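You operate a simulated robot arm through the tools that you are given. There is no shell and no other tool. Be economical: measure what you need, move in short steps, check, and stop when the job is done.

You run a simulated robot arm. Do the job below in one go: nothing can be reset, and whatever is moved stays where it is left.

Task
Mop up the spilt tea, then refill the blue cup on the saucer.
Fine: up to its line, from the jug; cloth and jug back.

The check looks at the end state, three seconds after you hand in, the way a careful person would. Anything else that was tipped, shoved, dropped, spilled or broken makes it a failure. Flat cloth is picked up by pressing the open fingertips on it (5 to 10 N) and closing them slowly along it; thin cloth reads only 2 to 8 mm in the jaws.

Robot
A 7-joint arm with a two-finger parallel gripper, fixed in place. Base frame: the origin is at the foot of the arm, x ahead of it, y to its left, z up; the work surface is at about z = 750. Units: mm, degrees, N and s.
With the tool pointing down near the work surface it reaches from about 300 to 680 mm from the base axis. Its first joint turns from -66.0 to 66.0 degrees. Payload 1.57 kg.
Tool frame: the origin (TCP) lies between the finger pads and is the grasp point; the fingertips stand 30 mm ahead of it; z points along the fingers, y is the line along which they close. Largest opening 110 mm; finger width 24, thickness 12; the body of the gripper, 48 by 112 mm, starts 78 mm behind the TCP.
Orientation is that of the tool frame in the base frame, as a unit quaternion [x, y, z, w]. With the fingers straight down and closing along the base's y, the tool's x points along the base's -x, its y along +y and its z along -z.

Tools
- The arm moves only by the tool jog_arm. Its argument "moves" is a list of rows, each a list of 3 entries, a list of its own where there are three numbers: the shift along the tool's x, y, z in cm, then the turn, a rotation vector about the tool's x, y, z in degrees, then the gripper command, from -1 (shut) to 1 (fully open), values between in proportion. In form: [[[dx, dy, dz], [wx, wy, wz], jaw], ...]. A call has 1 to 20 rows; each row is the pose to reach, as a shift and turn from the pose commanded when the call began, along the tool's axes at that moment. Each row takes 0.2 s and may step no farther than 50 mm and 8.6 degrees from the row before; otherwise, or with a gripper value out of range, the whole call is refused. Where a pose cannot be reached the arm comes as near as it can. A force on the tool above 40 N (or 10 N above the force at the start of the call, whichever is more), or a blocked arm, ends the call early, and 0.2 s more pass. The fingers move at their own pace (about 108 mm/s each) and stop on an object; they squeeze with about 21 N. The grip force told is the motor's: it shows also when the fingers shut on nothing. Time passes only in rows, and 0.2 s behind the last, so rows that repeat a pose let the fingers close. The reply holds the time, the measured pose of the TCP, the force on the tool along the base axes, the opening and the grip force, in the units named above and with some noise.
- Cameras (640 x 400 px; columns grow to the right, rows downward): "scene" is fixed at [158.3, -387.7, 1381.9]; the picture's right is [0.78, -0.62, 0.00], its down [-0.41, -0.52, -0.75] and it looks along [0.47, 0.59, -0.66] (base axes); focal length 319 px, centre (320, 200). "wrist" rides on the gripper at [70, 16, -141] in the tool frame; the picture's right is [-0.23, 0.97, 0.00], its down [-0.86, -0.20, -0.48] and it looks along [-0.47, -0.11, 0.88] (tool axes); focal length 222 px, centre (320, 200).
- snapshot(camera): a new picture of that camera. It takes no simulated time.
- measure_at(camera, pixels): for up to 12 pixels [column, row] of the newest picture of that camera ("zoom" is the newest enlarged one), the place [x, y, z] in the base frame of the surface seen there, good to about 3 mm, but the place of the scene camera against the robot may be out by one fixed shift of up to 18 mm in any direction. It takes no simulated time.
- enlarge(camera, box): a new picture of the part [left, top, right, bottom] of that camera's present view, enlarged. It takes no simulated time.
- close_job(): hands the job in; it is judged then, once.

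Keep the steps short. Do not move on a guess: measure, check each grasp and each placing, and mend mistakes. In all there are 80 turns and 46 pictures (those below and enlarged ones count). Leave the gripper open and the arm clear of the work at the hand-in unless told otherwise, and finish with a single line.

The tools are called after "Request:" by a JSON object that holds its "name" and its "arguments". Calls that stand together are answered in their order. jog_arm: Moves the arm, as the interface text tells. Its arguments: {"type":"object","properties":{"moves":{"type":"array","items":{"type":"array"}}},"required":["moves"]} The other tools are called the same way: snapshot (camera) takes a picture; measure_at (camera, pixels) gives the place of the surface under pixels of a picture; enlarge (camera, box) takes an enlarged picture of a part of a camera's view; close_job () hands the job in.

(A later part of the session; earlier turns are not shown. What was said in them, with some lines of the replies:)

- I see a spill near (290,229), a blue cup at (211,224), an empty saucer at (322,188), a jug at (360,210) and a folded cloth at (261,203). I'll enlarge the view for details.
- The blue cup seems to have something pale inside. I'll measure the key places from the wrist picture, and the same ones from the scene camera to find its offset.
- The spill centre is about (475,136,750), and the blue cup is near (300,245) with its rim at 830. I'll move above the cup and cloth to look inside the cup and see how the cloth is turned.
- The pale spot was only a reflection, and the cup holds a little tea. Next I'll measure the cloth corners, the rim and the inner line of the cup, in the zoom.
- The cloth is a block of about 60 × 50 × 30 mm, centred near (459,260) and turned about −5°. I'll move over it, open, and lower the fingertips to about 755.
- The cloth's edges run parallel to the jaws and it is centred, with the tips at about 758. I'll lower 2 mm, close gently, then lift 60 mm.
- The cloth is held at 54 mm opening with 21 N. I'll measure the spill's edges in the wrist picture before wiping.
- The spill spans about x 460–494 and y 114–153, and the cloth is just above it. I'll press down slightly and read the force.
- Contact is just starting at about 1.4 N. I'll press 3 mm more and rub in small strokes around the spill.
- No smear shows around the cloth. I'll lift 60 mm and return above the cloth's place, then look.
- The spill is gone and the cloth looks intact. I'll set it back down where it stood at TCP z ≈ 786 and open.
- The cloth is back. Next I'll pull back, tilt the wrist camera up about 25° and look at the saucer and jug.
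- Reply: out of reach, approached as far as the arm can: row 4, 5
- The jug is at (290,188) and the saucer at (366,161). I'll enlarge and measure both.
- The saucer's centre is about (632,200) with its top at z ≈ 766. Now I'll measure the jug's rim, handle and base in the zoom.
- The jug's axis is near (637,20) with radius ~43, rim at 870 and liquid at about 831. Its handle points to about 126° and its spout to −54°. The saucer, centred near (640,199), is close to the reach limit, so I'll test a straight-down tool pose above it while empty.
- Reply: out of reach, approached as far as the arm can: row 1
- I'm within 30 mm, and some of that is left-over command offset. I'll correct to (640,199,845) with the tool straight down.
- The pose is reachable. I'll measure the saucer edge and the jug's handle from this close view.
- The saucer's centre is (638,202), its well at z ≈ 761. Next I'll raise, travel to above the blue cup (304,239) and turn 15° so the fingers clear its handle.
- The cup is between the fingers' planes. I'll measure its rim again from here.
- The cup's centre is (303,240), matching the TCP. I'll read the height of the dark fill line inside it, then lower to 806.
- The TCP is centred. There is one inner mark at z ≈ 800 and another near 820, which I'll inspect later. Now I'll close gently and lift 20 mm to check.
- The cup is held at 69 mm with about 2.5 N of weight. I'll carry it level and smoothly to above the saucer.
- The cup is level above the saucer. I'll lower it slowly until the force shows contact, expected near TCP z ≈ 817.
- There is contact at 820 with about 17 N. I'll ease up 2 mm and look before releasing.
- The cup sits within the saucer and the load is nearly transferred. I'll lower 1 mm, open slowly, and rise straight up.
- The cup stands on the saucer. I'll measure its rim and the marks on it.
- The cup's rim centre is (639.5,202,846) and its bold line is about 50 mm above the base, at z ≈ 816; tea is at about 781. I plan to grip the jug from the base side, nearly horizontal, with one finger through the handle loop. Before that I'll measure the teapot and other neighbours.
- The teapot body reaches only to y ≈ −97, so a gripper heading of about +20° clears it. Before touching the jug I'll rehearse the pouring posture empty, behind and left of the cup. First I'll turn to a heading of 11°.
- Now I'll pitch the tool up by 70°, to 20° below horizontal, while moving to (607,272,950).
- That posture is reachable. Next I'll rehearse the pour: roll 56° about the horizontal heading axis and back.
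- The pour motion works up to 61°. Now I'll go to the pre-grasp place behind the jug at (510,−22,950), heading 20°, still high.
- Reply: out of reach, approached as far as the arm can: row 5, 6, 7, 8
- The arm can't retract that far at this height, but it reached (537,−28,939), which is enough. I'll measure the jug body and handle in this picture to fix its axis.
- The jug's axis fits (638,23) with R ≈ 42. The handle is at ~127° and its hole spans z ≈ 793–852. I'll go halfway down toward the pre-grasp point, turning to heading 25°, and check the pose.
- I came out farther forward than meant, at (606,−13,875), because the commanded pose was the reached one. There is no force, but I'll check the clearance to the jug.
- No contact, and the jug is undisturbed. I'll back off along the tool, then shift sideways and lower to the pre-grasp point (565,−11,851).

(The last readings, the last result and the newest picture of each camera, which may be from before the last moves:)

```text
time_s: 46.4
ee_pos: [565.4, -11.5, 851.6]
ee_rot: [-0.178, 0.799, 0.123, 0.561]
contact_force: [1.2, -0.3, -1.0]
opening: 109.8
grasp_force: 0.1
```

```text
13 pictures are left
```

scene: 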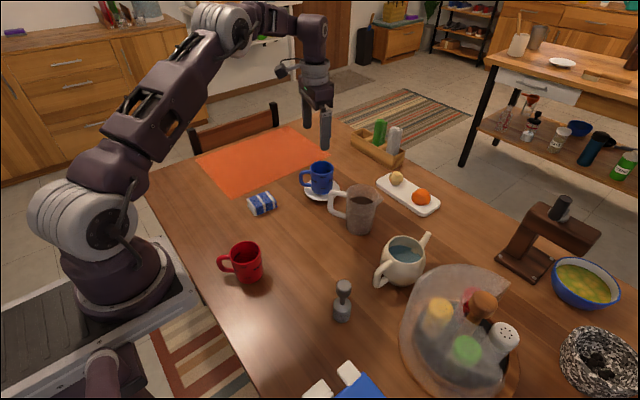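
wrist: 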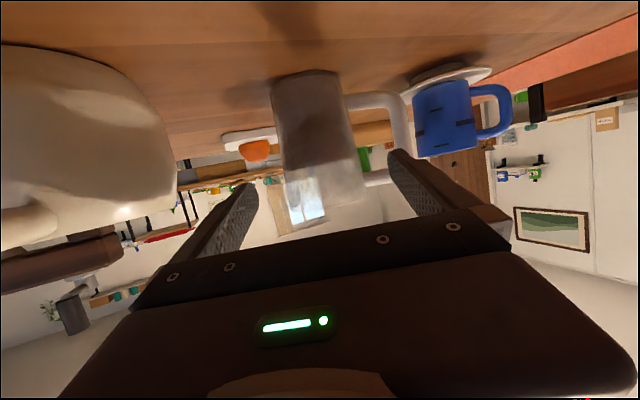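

Pose reached, with the jug between the fingers' lines. I'll measure the body and handle once more.

Request:
{"name": "measure_at", "arguments": {"camera": "wrist", "pixels": [[278, 110], [290, 110], [305, 110], [320, 110], [335, 110], [344, 110], [285, 150], [320, 150], [350, 150], [401, 130], [370, 100], [375, 177]]}}

```text
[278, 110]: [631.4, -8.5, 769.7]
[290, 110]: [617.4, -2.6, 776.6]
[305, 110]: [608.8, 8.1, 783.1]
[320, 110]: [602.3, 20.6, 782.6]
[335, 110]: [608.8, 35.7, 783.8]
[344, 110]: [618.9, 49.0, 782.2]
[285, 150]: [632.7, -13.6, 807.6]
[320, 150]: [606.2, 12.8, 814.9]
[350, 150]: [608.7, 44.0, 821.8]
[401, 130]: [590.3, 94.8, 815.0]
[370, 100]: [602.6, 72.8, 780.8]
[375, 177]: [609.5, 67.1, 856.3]
```

Comparing pictures, my overshoot nudged the jug about 8 mm in +x. Its axis is now (646,25), upright, with no visible spill. I'll put it back at x ≈ 638 when returning it. Now I'll advance part way along the tool, slowly.

Request:
{"name": "jog_arm", "arguments": {"moves": [[[-0.25, -0.1, 1], [0, 0, 0], 1], [[-0.25, -0.1, 2.5], [0, 0, 0], 1], [[-0.25, -0.1, 4], [0, 0, 0], 1], [[-0.25, -0.1, 5.5], [0, 0, 0], 1], [[-0.25, -0.1, 5.5], [0, 0, 0], 1]]}}

Request:
{"name": "snapshot", "arguments": {"camera": "wrist"}}

```text
time_s: 47.6
ee_pos: [613.4, 11.2, 835.1]
ee_rot: [-0.177, 0.799, 0.123, 0.561]
contact_force: [0.1, -0.5, -0.8]
opening: 110.1
grasp_force: 0.0
```

```text
12 pictures are left
```

wrist: 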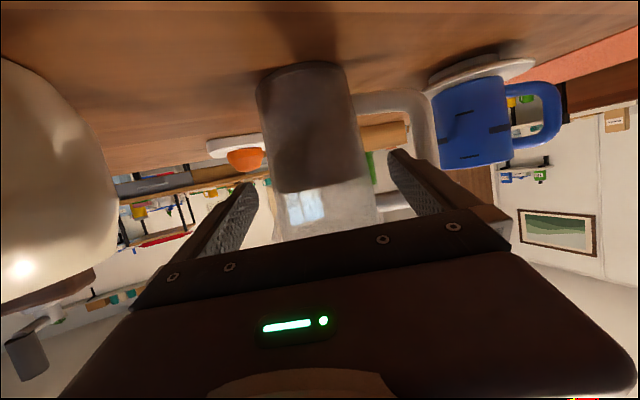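

The left finger is entering the handle loop and the gaps are about even. I'll advance the last 37 mm slowly.

Request:
{"name": "jog_arm", "arguments": {"moves": [[[0, 0, 1], [0, 0, 0], 1], [[0, 0, 2], [0, 0, 0], 1], [[0, 0, 3], [0, 0, 0], 1], [[0, 0, 3.7], [0, 0, 0], 1], [[0, 0, 3.7], [0, 0, 0], 1]]}}

Request:
{"name": "snapshot", "arguments": {"camera": "wrist"}}

```text
time_s: 48.8
ee_pos: [644.7, 24.8, 822.3]
ee_rot: [-0.177, 0.799, 0.123, 0.561]
contact_force: [0.6, -0.4, 0.0]
opening: 110.0
grasp_force: 0.0
```

```text
11 pictures are left
```

wrist: 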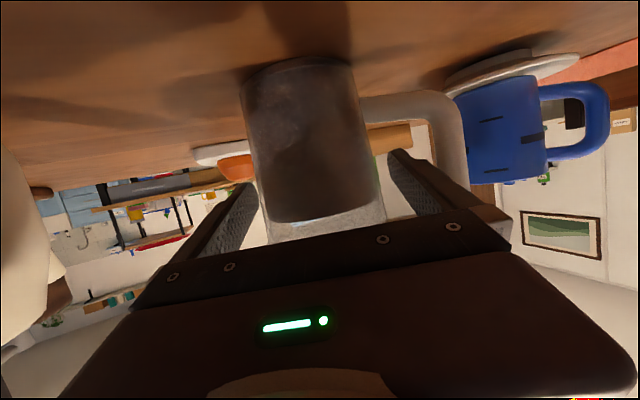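

The fingers straddle the jug with no force. I'll close gently and lift 20 mm straight up.

Request:
{"name": "jog_arm", "arguments": {"moves": [[[0, 0, 0], [0, 0, 0], 0.8], [[0, 0, 0], [0, 0, 0], 0.65], [[0, 0, 0], [0, 0, 0], 0.55], [[0, 0, 0], [0, 0, 0], 0.45], [[0, 0, 0], [0, 0, 0], 0.2], [[0, 0, 0], [0, 0, 0], -0.5], [[0, 0, 0], [0, 0, 0], -1], [[0, 0, 0], [0, 0, 0], -1], [[-0.5, 0, -0.18], [0, 0, 0], -1], [[-1.2, 0, -0.44], [0, 0, 0], -1], [[-1.88, 0, -0.68], [0, 0, 0], -1], [[-1.88, 0, -0.68], [0, 0, 0], -1]]}}

Request:
{"name": "enlarge", "arguments": {"camera": "scene", "box": [280, 130, 440, 270]}}

```text
time_s: 51.4
ee_pos: [646.3, 25.7, 843.0]
ee_rot: [-0.178, 0.8, 0.124, 0.559]
contact_force: [0.2, -0.1, -4.5]
opening: 79.5
grasp_force: 21.1
```

```text
2.86 times, centred on (360, 200) of scene
```

zoom: 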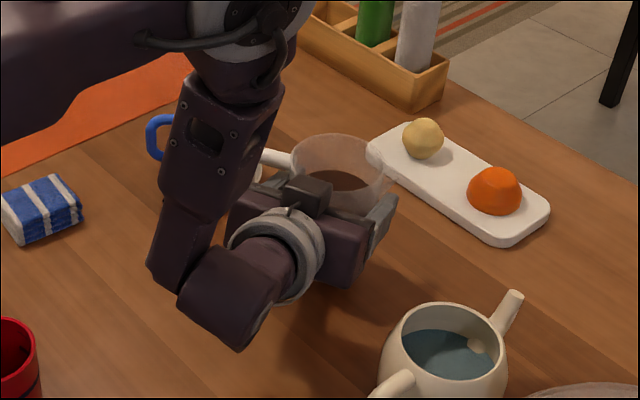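

The jug is held at 79.5 mm and level, about 4.5 N. I'll lift it to z ≈ 960 and carry it smoothly over to the pour pre-pose at (607,272), turning 12° so the spout faces the cup.

Request:
{"name": "jog_arm", "arguments": {"moves": [[[-1.2, 0, -0.44], [0, 0, 0], -1], [[-3.5, 0, -1.27], [0, 0, 0], -1], [[-6, 0, -2.18], [0, 0, 0], -1], [[-8.5, 0, -3.1], [0, 0, 0], -1], [[-10.3, 0, -3.75], [0, 0, 0], -1], [[-11, 0, -4], [0, 0, 0], -1], [[-11.08, 0.8, -3.78], [0.4, 0, 0.15], -1], [[-11.24, 2.4, -3.35], [1.1, 0, 0.4], -1], [[-11.47, 4.8, -2.7], [2.3, 0, 0.8], -1], [[-11.71, 7.2, -2.05], [3.4, 0, 1.2], -1], [[-11.94, 9.6, -1.4], [4.5, 0, 1.6], -1], [[-12.18, 12, -0.77], [5.7, 0, 2.1], -1], [[-12.42, 14.4, -0.12], [6.8, 0, 2.5], -1], [[-12.65, 16.8, 0.53], [7.9, 0, 2.9], -1], [[-12.89, 19.2, 1.17], [9.1, 0, 3.3], -1], [[-13.1, 21.4, 1.77], [10.1, 0, 3.7], -1], [[-13.28, 23.1, 2.22], [10.9, 0, 4], -1], [[-13.36, 23.94, 2.45], [11.3, 0, 4.1], -1], [[-13.36, 23.94, 2.45], [11.3, 0, 4.1], -1]]}}

Request:
{"name": "enlarge", "arguments": {"camera": "scene", "box": [240, 80, 420, 240]}}

```text
time_s: 55.4
ee_pos: [605.4, 272.9, 959.2]
ee_rot: [-0.093, 0.814, 0.064, 0.57]
contact_force: [-0.1, -1.1, -4.5]
opening: 79.8
grasp_force: 20.6
```

```text
2.50 times, centred on (330, 160) of scene
```

zoom: 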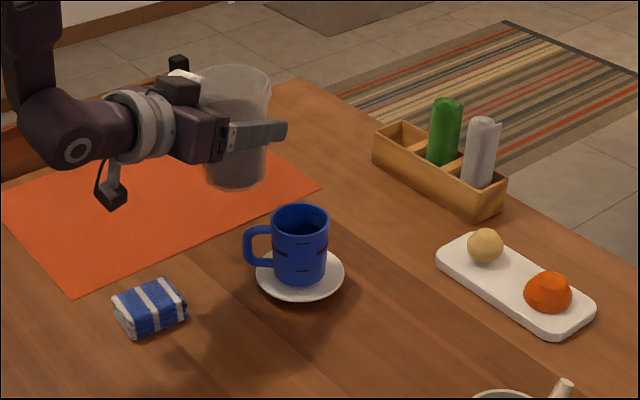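

It is level, and the cup is clearly in view. I'll lower to z ≈ 915 and tilt 28° toward the cup, below the pouring point, then check.

Request:
{"name": "jog_arm", "arguments": {"moves": [[[1.2, 0, 0.44], [0, 0, 0], -1], [[2.8, 0, 1], [0, 0, 0], -1], [[4.14, 0, 1.5], [0, 0, 0], -1], [[4.14, 0, 1.5], [-1.3, 0.8, 3.7], -1], [[4.14, 0, 1.5], [-2.7, 1.7, 7.4], -1], [[4.14, 0, 1.5], [-4.4, 2.7, 11.9], -1], [[4.14, 0, 1.5], [-6, 3.7, 16.5], -1], [[4.14, 0, 1.5], [-7.7, 4.8, 21.1], -1], [[4.14, 0, 1.5], [-9.4, 5.8, 25.7], -1], [[4.14, 0, 1.5], [-9.4, 5.8, 25.7], -1]]}}

Request:
{"name": "enlarge", "arguments": {"camera": "scene", "box": [270, 100, 370, 220]}}

```text
time_s: 57.6
ee_pos: [607.3, 271.4, 915.4]
ee_rot: [0.042, 0.834, 0.25, 0.491]
contact_force: [-0.7, 0.7, -5.2]
opening: 79.8
grasp_force: 21.2
```

```text
3.33 times, centred on (320, 160) of scene
```

zoom: 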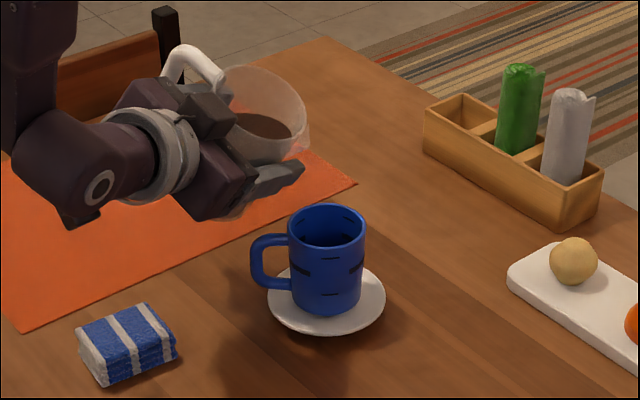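

The tilt works and nothing is pouring yet. I'll measure the lip against the cup rim with the same camera.

Request:
{"name": "measure_at", "arguments": {"camera": "zoom", "pixels": [[308, 120], [303, 140], [296, 152], [285, 161], [327, 207], [291, 222], [363, 222], [327, 244], [270, 128], [320, 232]]}}

```text
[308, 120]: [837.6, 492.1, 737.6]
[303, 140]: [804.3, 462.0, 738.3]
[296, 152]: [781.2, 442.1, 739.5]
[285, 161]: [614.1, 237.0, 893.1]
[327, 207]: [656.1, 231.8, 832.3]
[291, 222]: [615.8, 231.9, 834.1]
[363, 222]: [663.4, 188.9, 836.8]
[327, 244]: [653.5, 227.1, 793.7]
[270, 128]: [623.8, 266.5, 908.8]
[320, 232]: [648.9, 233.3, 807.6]
```

The glass itself isn't measured reliably, but geometry puts the lip about 6 mm short of the cup's centre. I'll tilt to 38° in small steps, hold about a second, and look.

Request:
{"name": "jog_arm", "arguments": {"moves": [[[0, 0, 0], [-1, 0.6, 2.8], -1], [[0, 0, 0], [-2, 1.25, 5.5], -1], [[0, 0, 0], [-2.7, 1.66, 7.4], -1], [[0, 0, 0], [-3.35, 2.08, 9.19], -1], [[0, 0, 0], [-3.35, 2.08, 9.19], -1], [[0, 0, 0], [-3.35, 2.08, 9.19], -1], [[0, 0, 0], [-3.35, 2.08, 9.19], -1], [[0, 0, 0], [-3.35, 2.08, 9.19], -1]]}}

Request:
{"name": "enlarge", "arguments": {"camera": "scene", "box": [280, 120, 360, 215]}}

```text
time_s: 59.4
ee_pos: [607.4, 272.4, 915.4]
ee_rot: [0.089, 0.828, 0.314, 0.455]
contact_force: [0.5, 0.5, -4.1]
opening: 80.0
grasp_force: 20.8
```

```text
4.21 times, centred on (320, 168) of scene
```

zoom: 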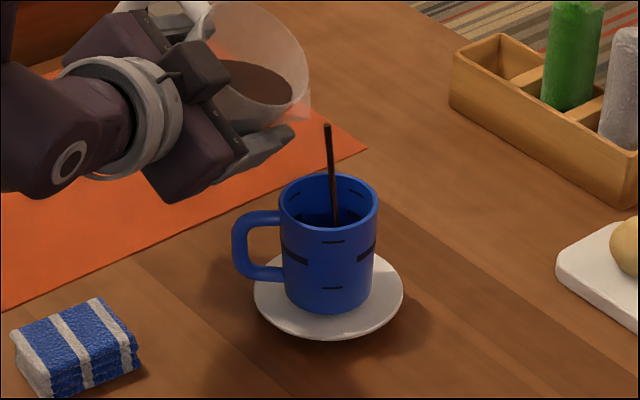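

A thin stream falls inside the cup. I'll measure the level now; no time passes while I look.

Request:
{"name": "measure_at", "arguments": {"camera": "zoom", "pixels": [[315, 215], [320, 220], [345, 215], [350, 220], [308, 216], [300, 213], [328, 205], [345, 222]]}}

Request:
{"name": "jog_arm", "arguments": {"moves": [[[0, 0, 0], [0, 0, 0], -1], [[0, 0, 0], [0, 0, 0], -1], [[0, 0, 0], [0, 0, 0], -1], [[0, 0, 0], [0, 0, 0], -1]]}}

Request:
{"name": "enlarge", "arguments": {"camera": "scene", "box": [300, 150, 350, 210]}}

```text
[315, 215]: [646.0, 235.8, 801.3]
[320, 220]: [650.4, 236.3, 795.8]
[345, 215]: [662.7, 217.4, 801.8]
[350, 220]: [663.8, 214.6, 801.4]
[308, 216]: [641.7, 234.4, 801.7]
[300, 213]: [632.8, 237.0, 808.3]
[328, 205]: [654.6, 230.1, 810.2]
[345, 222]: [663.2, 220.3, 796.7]
```

```text
time_s: 60.4
ee_pos: [606.8, 271.1, 914.3]
ee_rot: [0.089, 0.828, 0.313, 0.456]
contact_force: [0.0, 0.1, -4.2]
opening: 79.8
grasp_force: 21.6
```

```text
6.67 times, centred on (325, 180) of scene
```

zoom: 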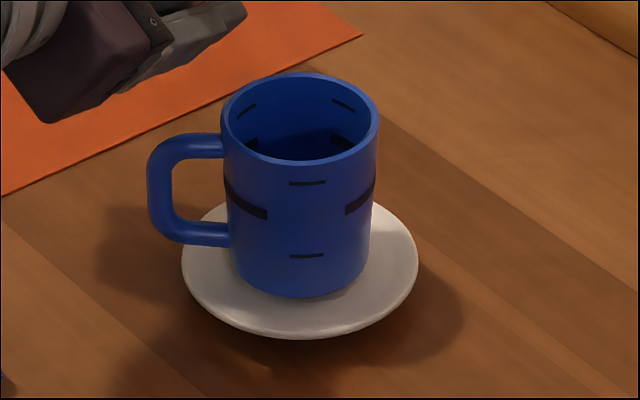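

The flow stopped by itself at 38°, so the tilt angle controls the amount. I'll go on to 45° at 1° per row and hold.

Request:
{"name": "jog_arm", "arguments": {"moves": [[[0, 0, 0], [-0.34, 0.21, 0.92], -1], [[0, 0, 0], [-0.67, 0.42, 1.84], -1], [[0, 0, 0], [-1, 0.62, 2.76], -1], [[0, 0, 0], [-1.34, 0.83, 3.68], -1], [[0, 0, 0], [-1.68, 1.04, 4.6], -1], [[0, 0, 0], [-2, 1.25, 5.5], -1], [[0, 0, 0], [-2.35, 1.46, 6.43], -1], [[0, 0, 0], [-2.35, 1.46, 6.43], -1], [[0, 0, 0], [-2.35, 1.46, 6.43], -1], [[0, 0, 0], [-2.35, 1.46, 6.43], -1], [[0, 0, 0], [-2.35, 1.46, 6.43], -1], [[0, 0, 0], [-2.35, 1.46, 6.43], -1], [[0, 0, 0], [-2.35, 1.46, 6.43], -1], [[0, 0, 0], [-2.35, 1.46, 6.43], -1], [[0, 0, 0], [-2.35, 1.46, 6.43], -1]]}}

Request:
{"name": "enlarge", "arguments": {"camera": "scene", "box": [300, 150, 350, 210]}}

```text
time_s: 63.6
ee_pos: [605.8, 270.6, 915.8]
ee_rot: [0.123, 0.821, 0.355, 0.429]
contact_force: [-0.4, 1.1, -3.3]
opening: 79.8
grasp_force: 21.3
```

```text
6.67 times, centred on (325, 180) of scene
```

zoom: 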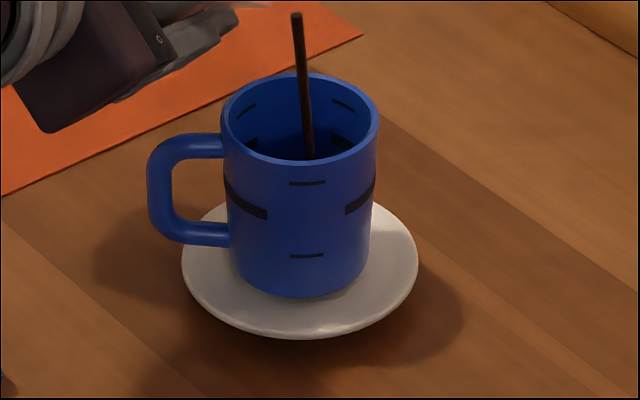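

Still a stream at 45°. I'll measure the surface in the cup.

Request:
{"name": "measure_at", "arguments": {"camera": "zoom", "pixels": [[280, 145], [280, 152], [290, 157], [330, 150], [325, 157], [265, 148], [280, 138], [335, 140], [250, 142], [342, 137]]}}

Request:
{"name": "jog_arm", "arguments": {"moves": [[[0, 0, 0], [0, 0, 0], -1], [[0, 0, 0], [0, 0, 0], -1], [[0, 0, 0], [0, 0, 0], -1], [[0, 0, 0], [0, 0, 0], -1], [[0, 0, 0], [0, 0, 0], -1], [[0, 0, 0], [0, 0, 0], -1], [[0, 0, 0], [0, 0, 0], -1], [[0, 0, 0], [0, 0, 0], -1]]}}

Request:
{"name": "enlarge", "arguments": {"camera": "scene", "box": [305, 150, 345, 190]}}

```text
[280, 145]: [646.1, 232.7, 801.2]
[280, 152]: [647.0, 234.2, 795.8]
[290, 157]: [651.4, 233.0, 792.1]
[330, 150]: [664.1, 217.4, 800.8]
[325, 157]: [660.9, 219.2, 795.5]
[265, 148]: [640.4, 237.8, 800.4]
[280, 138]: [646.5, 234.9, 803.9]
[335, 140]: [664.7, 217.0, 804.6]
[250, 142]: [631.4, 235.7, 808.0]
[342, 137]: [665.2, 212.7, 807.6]
```

```text
time_s: 65.4
ee_pos: [606.4, 271.2, 914.6]
ee_rot: [0.123, 0.822, 0.356, 0.428]
contact_force: [0.5, 0.3, -4.0]
opening: 79.7
grasp_force: 21.3
```

```text
10.00 times, centred on (325, 170) of scene
```

zoom: 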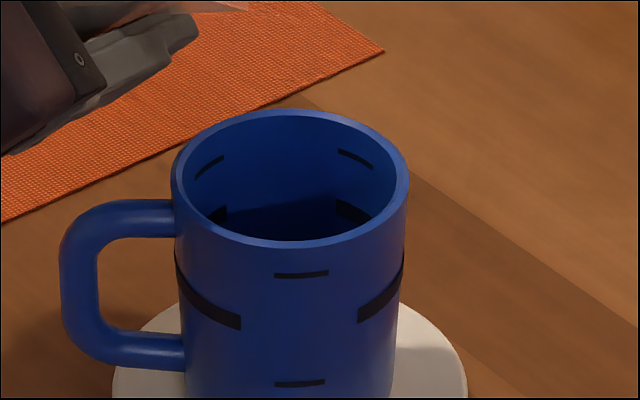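

The flow has stopped and the surface is still below about z 792 in scene numbers, against the line at about 807. I'll tilt 4.5° more in small steps and let it run out.

Request:
{"name": "jog_arm", "arguments": {"moves": [[[0, 0, 0], [-0.34, 0.21, 0.92], -1], [[0, 0, 0], [-0.67, 0.42, 1.84], -1], [[0, 0, 0], [-1, 0.62, 2.76], -1], [[0, 0, 0], [-1.34, 0.83, 3.68], -1], [[0, 0, 0], [-1.51, 0.94, 4.14], -1], [[0, 0, 0], [-1.51, 0.94, 4.14], -1], [[0, 0, 0], [-1.51, 0.94, 4.14], -1], [[0, 0, 0], [-1.51, 0.94, 4.14], -1], [[0, 0, 0], [-1.51, 0.94, 4.14], -1], [[0, 0, 0], [-1.51, 0.94, 4.14], -1], [[0, 0, 0], [-1.51, 0.94, 4.14], -1], [[0, 0, 0], [-1.51, 0.94, 4.14], -1], [[0, 0, 0], [-1.51, 0.94, 4.14], -1], [[0, 0, 0], [-1.51, 0.94, 4.14], -1], [[0, 0, 0], [-1.51, 0.94, 4.14], -1], [[0, 0, 0], [-1.51, 0.94, 4.14], -1], [[0, 0, 0], [-1.51, 0.94, 4.14], -1], [[0, 0, 0], [-1.51, 0.94, 4.14], -1]]}}

Request:
{"name": "enlarge", "arguments": {"camera": "scene", "box": [305, 150, 345, 190]}}

```text
time_s: 69.2
ee_pos: [606.5, 271.4, 914.1]
ee_rot: [0.143, 0.816, 0.383, 0.41]
contact_force: [-0.4, -0.3, -3.6]
opening: 79.5
grasp_force: 20.8
```

```text
10.00 times, centred on (325, 170) of scene
```

zoom: 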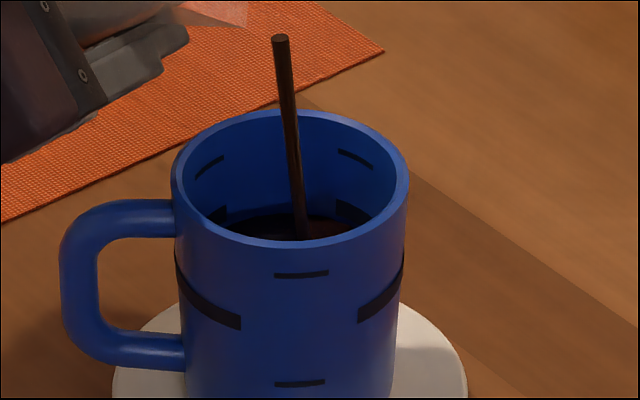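

The surface is now visible, a little under the bold band, with a stream still running. I'll measure.

Request:
{"name": "measure_at", "arguments": {"camera": "zoom", "pixels": [[265, 225], [325, 228], [270, 230], [335, 225], [280, 222], [320, 222], [325, 212], [265, 212], [216, 214], [355, 210], [218, 209], [345, 212]]}}

```text
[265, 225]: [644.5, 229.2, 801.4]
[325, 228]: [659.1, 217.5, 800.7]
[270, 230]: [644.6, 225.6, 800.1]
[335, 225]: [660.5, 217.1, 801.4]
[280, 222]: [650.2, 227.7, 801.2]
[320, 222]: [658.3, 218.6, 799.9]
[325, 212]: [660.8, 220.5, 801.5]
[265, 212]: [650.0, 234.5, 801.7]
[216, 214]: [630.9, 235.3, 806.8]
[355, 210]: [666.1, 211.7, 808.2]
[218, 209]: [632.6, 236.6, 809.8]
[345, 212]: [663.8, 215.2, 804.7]
```

The surface is at about 801 against the line at 807, roughly 6 mm short. I'll add 1° and hold 3 s to let it run out.

Request:
{"name": "jog_arm", "arguments": {"moves": [[[0, 0, 0], [-0.17, 0.1, 0.46], -1], [[0, 0, 0], [-0.34, 0.21, 0.92], -1], [[0, 0, 0], [-0.34, 0.21, 0.92], -1], [[0, 0, 0], [-0.34, 0.21, 0.92], -1], [[0, 0, 0], [-0.34, 0.21, 0.92], -1], [[0, 0, 0], [-0.34, 0.21, 0.92], -1], [[0, 0, 0], [-0.34, 0.21, 0.92], -1], [[0, 0, 0], [-0.34, 0.21, 0.92], -1], [[0, 0, 0], [-0.34, 0.21, 0.92], -1], [[0, 0, 0], [-0.34, 0.21, 0.92], -1], [[0, 0, 0], [-0.34, 0.21, 0.92], -1], [[0, 0, 0], [-0.34, 0.21, 0.92], -1], [[0, 0, 0], [-0.34, 0.21, 0.92], -1], [[0, 0, 0], [-0.34, 0.21, 0.92], -1], [[0, 0, 0], [-0.34, 0.21, 0.92], -1], [[0, 0, 0], [-0.34, 0.21, 0.92], -1]]}}

Request:
{"name": "enlarge", "arguments": {"camera": "scene", "box": [305, 150, 345, 190]}}

```text
time_s: 72.6
ee_pos: [606.5, 271.0, 913.8]
ee_rot: [0.148, 0.814, 0.389, 0.406]
contact_force: [0.1, -0.1, -3.4]
opening: 79.9
grasp_force: 20.9
```

```text
10.00 times, centred on (325, 170) of scene
```

zoom: 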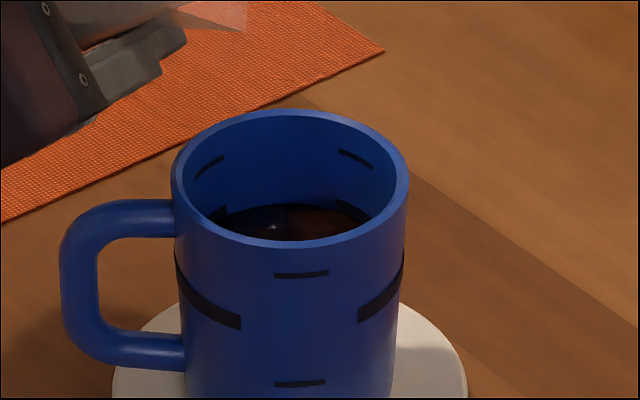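

The flow has stopped, and the surface's far edge is now near row 203, just touching the bottom of the band. I'll measure its height.

Request:
{"name": "measure_at", "arguments": {"camera": "zoom", "pixels": [[265, 225], [325, 228], [250, 225], [335, 222], [280, 215], [320, 215], [290, 230], [300, 220], [355, 207], [215, 212]]}}

```text
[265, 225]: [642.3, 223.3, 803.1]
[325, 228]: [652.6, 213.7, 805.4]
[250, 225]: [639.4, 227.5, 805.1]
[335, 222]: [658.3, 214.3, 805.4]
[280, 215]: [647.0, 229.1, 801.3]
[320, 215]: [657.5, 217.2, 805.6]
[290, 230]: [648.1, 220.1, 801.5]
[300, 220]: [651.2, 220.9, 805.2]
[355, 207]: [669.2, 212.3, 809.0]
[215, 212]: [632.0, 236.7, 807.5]
```

The surface is at about 804–805, still roughly 2–3 mm under the line's centre. I'll add 0.6° and hold.

Request:
{"name": "jog_arm", "arguments": {"moves": [[[0, 0, 0], [-0.1, 0.06, 0.28], -1], [[0, 0, 0], [-0.2, 0.12, 0.55], -1], [[0, 0, 0], [-0.2, 0.12, 0.55], -1], [[0, 0, 0], [-0.2, 0.12, 0.55], -1], [[0, 0, 0], [-0.2, 0.12, 0.55], -1], [[0, 0, 0], [-0.2, 0.12, 0.55], -1], [[0, 0, 0], [-0.2, 0.12, 0.55], -1], [[0, 0, 0], [-0.2, 0.12, 0.55], -1], [[0, 0, 0], [-0.2, 0.12, 0.55], -1], [[0, 0, 0], [-0.2, 0.12, 0.55], -1], [[0, 0, 0], [-0.2, 0.12, 0.55], -1], [[0, 0, 0], [-0.2, 0.12, 0.55], -1], [[0, 0, 0], [-0.2, 0.12, 0.55], -1], [[0, 0, 0], [-0.2, 0.12, 0.55], -1]]}}

```text
time_s: 75.6
ee_pos: [605.9, 270.6, 914.2]
ee_rot: [0.15, 0.813, 0.393, 0.403]
contact_force: [0.2, -0.5, -3.7]
opening: 79.8
grasp_force: 20.6
```

Now I'll return the jug upright by −51.1° about the same axis, smoothly.

Request:
{"name": "jog_arm", "arguments": {"moves": [[[0, 0, 0], [1, -0.6, -2.8], -1], [[0, 0, 0], [3, -1.9, -8.3], -1], [[0, 0, 0], [5.2, -3.2, -14.3], -1], [[0, 0, 0], [7.4, -4.6, -20.3], -1], [[0, 0, 0], [9.6, -5.9, -26.3], -1], [[0, 0, 0], [11.8, -7.3, -32.4], -1], [[0, 0, 0], [13.9, -8.6, -38.2], -1], [[0, 0, 0], [15.6, -9.7, -42.9], -1], [[0, 0, 0], [16.7, -10.35, -45.9], -1], [[0, 0, 0], [17.1, -10.6, -47], -1], [[0, 0, 0], [17.1, -10.6, -47], -1]]}}

Request:
{"name": "enlarge", "arguments": {"camera": "scene", "box": [260, 110, 360, 210]}}

```text
time_s: 78.0
ee_pos: [605.8, 270.9, 914.5]
ee_rot: [-0.093, 0.813, 0.063, 0.571]
contact_force: [0.1, -0.6, -3.9]
opening: 79.9
grasp_force: 21.3
```

```text
4.00 times, centred on (310, 160) of scene
```

zoom: 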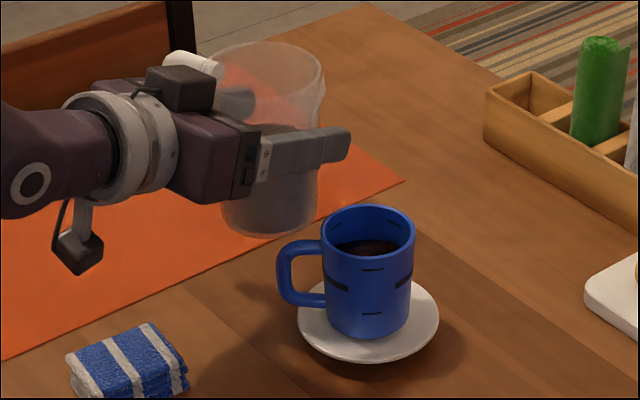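

The jug is upright again. I'll measure the tea in the cup in this picture.

Request:
{"name": "measure_at", "arguments": {"camera": "zoom", "pixels": [[355, 248], [365, 250], [375, 250], [385, 248], [370, 245], [380, 245], [360, 246], [390, 250], [338, 243], [398, 242]]}}

```text
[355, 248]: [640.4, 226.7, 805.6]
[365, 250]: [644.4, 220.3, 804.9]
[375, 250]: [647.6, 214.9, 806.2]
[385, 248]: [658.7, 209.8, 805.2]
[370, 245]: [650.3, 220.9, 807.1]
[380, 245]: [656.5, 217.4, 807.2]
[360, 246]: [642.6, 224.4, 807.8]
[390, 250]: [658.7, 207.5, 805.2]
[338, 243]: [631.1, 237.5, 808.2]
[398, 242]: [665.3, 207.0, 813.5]
```

The tea is at about 806, at the line. I'll raise the jug and carry it back over its original spot, TCP (637,25) at z ≈ 960 and heading 25°.

Request:
{"name": "jog_arm", "arguments": {"moves": [[[-1.2, 0, -0.44], [0, 0, 0], -1], [[-2.9, 0, -1.06], [0, 0, 0], -1], [[-4.23, 0, -1.54], [0, 0, 0], -1], [[-4.2, -0.8, -1.62], [-0.4, 0, -0.1], -1], [[-4.15, -2.4, -1.77], [-1.1, 0, -0.4], -1], [[-4.06, -4.8, -2], [-2.2, 0, -0.8], -1], [[-3.98, -7.3, -2.23], [-3.3, 0, -1.2], -1], [[-3.9, -9.8, -2.47], [-4.5, 0, -1.6], -1], [[-3.81, -12.3, -2.71], [-5.6, 0, -2], -1], [[-3.72, -14.8, -2.95], [-6.8, 0, -2.5], -1], [[-3.64, -17.3, -3.18], [-7.9, 0, -2.9], -1], [[-3.55, -19.8, -3.42], [-9.1, 0, -3.3], -1], [[-3.47, -22, -3.63], [-10.1, 0, -3.7], -1], [[-3.41, -23.7, -3.79], [-10.9, 0, -3.95], -1], [[-3.38, -24.65, -3.88], [-11.3, 0, -4.1], -1], [[-3.38, -24.65, -3.88], [-11.3, 0, -4.1], -1]]}}

```text
time_s: 81.4
ee_pos: [637.8, 26.1, 960.6]
ee_rot: [-0.178, 0.799, 0.124, 0.561]
contact_force: [0.3, 0.4, -4.0]
opening: 79.7
grasp_force: 21.4
```

Back over its place with the same orientation as at the grasp. I'll lower it to about 2 mm above the table.

Request:
{"name": "jog_arm", "arguments": {"moves": [[[1.4, -0.05, 0.4], [0, 0, 0], -1], [[4.2, -0.05, 1.4], [0, 0, 0], -1], [[7, -0.05, 2.45], [0, 0, 0], -1], [[9.8, -0.05, 3.45], [0, 0, 0], -1], [[11.6, -0.05, 4.1], [0, 0, 0], -1], [[12.5, -0.05, 4.43], [0, 0, 0], -1], [[12.7, -0.05, 4.5], [0, 0, 0], -1], [[12.7, -0.05, 4.5], [0, 0, 0], -1]]}}

```text
time_s: 83.2
ee_pos: [638.3, 24.5, 825.8]
ee_rot: [-0.178, 0.799, 0.123, 0.562]
contact_force: [0.6, 0.0, -2.9]
opening: 79.8
grasp_force: 21.1
```

I'll lower in 1 mm steps toward 822 and read the force.

Request:
{"name": "jog_arm", "arguments": {"moves": [[[0.09, 0, 0.03], [0, 0, 0], -1], [[0.19, 0, 0.07], [0, 0, 0], -1], [[0.28, 0, 0.1], [0, 0, 0], -1], [[0.28, 0, 0.1], [0, 0, 0], -1]]}}

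```text
time_s: 84.2
ee_pos: [638.4, 24.6, 822.7]
ee_rot: [-0.178, 0.798, 0.123, 0.562]
contact_force: [-0.6, -0.6, 7.7]
opening: 79.9
grasp_force: 21.3
```

It is on the table. I'll ease 1 mm, open slowly, then retreat straight back along the tool.

Request:
{"name": "jog_arm", "arguments": {"moves": [[[-0.07, 0, -0.02], [0, 0, 0], -1], [[-0.07, 0, -0.02], [0, 0, 0], 0.5], [[-0.07, 0, -0.02], [0, 0, 0], 0.65], [[-0.07, 0, -0.02], [0, 0, 0], 0.85], [[-0.07, 0, -0.02], [0, 0, 0], 1], [[-0.07, 0, -0.02], [0, 0, 0], 1], [[-0.07, 0, -0.02], [0, 0, 0], 1], [[-0.07, 0, -1], [0, 0, 0], 1], [[-0.07, 0, -2.5], [0, 0, 0], 1], [[-0.07, 0, -4], [0, 0, 0], 1], [[-0.07, 0, -6], [0, 0, 0], 1], [[-0.07, 0, -8], [0, 0, 0], 1], [[-0.07, 0, -8], [0, 0, 0], 1]]}}

```text
time_s: 87.0
ee_pos: [569.9, -6.7, 849.3]
ee_rot: [-0.179, 0.799, 0.124, 0.561]
contact_force: [-0.5, 0.5, -0.1]
opening: 110.0
grasp_force: 0.0
```

Clear of the jug. I'll rise 110 mm straight up, then take the last picture to check.

Request:
{"name": "jog_arm", "arguments": {"moves": [[[-2.8, 0, -1.03], [0, 0, 0], 1], [[-5.6, 0, -2.05], [0, 0, 0], 1], [[-8.4, 0, -3.08], [0, 0, 0], 1], [[-10.3, 0, -3.76], [0, 0, 0], 1], [[-10.3, 0, -3.76], [0, 0, 0], 1]]}}

Request:
{"name": "enlarge", "arguments": {"camera": "scene", "box": [230, 110, 450, 300]}}

```text
time_s: 88.2
ee_pos: [571.2, -6.9, 960.2]
ee_rot: [-0.178, 0.799, 0.124, 0.561]
contact_force: [-0.1, 0.1, -0.1]
opening: 110.1
grasp_force: 0.1
```

```text
2.11 times, centred on (340, 205) of scene
```

zoom: 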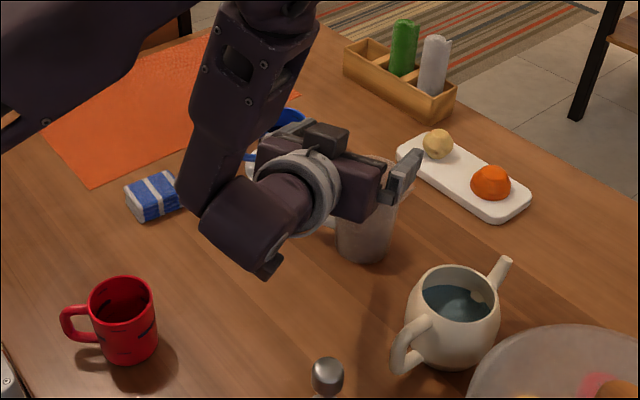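

The jug is upright at its old spot, and cloth, saucer and neighbours look undisturbed. I'll lift and draw the arm back clear of the work.

Request:
{"name": "jog_arm", "arguments": {"moves": [[[-4, 0, -1.5], [0, 0, 0], 1], [[-6, 0, -3], [0, 7, 0], 1], [[-6.7, 0, -5], [0, 14, 0], 1], [[-6.7, 0, -7], [0, 21, 0], 1], [[-6.7, 1, -9], [0, 28, 0], 1], [[-6.7, 2, -10.7], [0, 36, 0], 1], [[-6.7, 2, -10.7], [0, 44, 0], 1], [[-6.7, 2, -10.7], [0, 50, 0], 1], [[-6.7, 2, -10.7], [0, 50, 0], 1]]}}

Request:
{"name": "snapshot", "arguments": {"camera": "scene"}}

```text
time_s: 90.2
ee_pos: [490.9, -23.2, 1059.7]
ee_rot: [-0.214, 0.961, 0.035, 0.171]
contact_force: [0.1, 0.5, 0.1]
opening: 109.8
grasp_force: 0.0
out of reach, approached as far as the arm can: row 7
```

```text
refused: no pictures are left
```

The arm is clear with the gripper open. The cloth and jug are back, and the cup is filled to the line on its saucer, so I'll hand in.

Request:
{"name": "close_job", "arguments": {}}

```text
The job is handed in.
```

The spill is mopped up and the blue cup is on the saucer, filled from the jug to within about 1 mm of its line; cloth and jug are back, though I nudged the jug about 8 mm before gripping it and set it back within a few mm by estimate.
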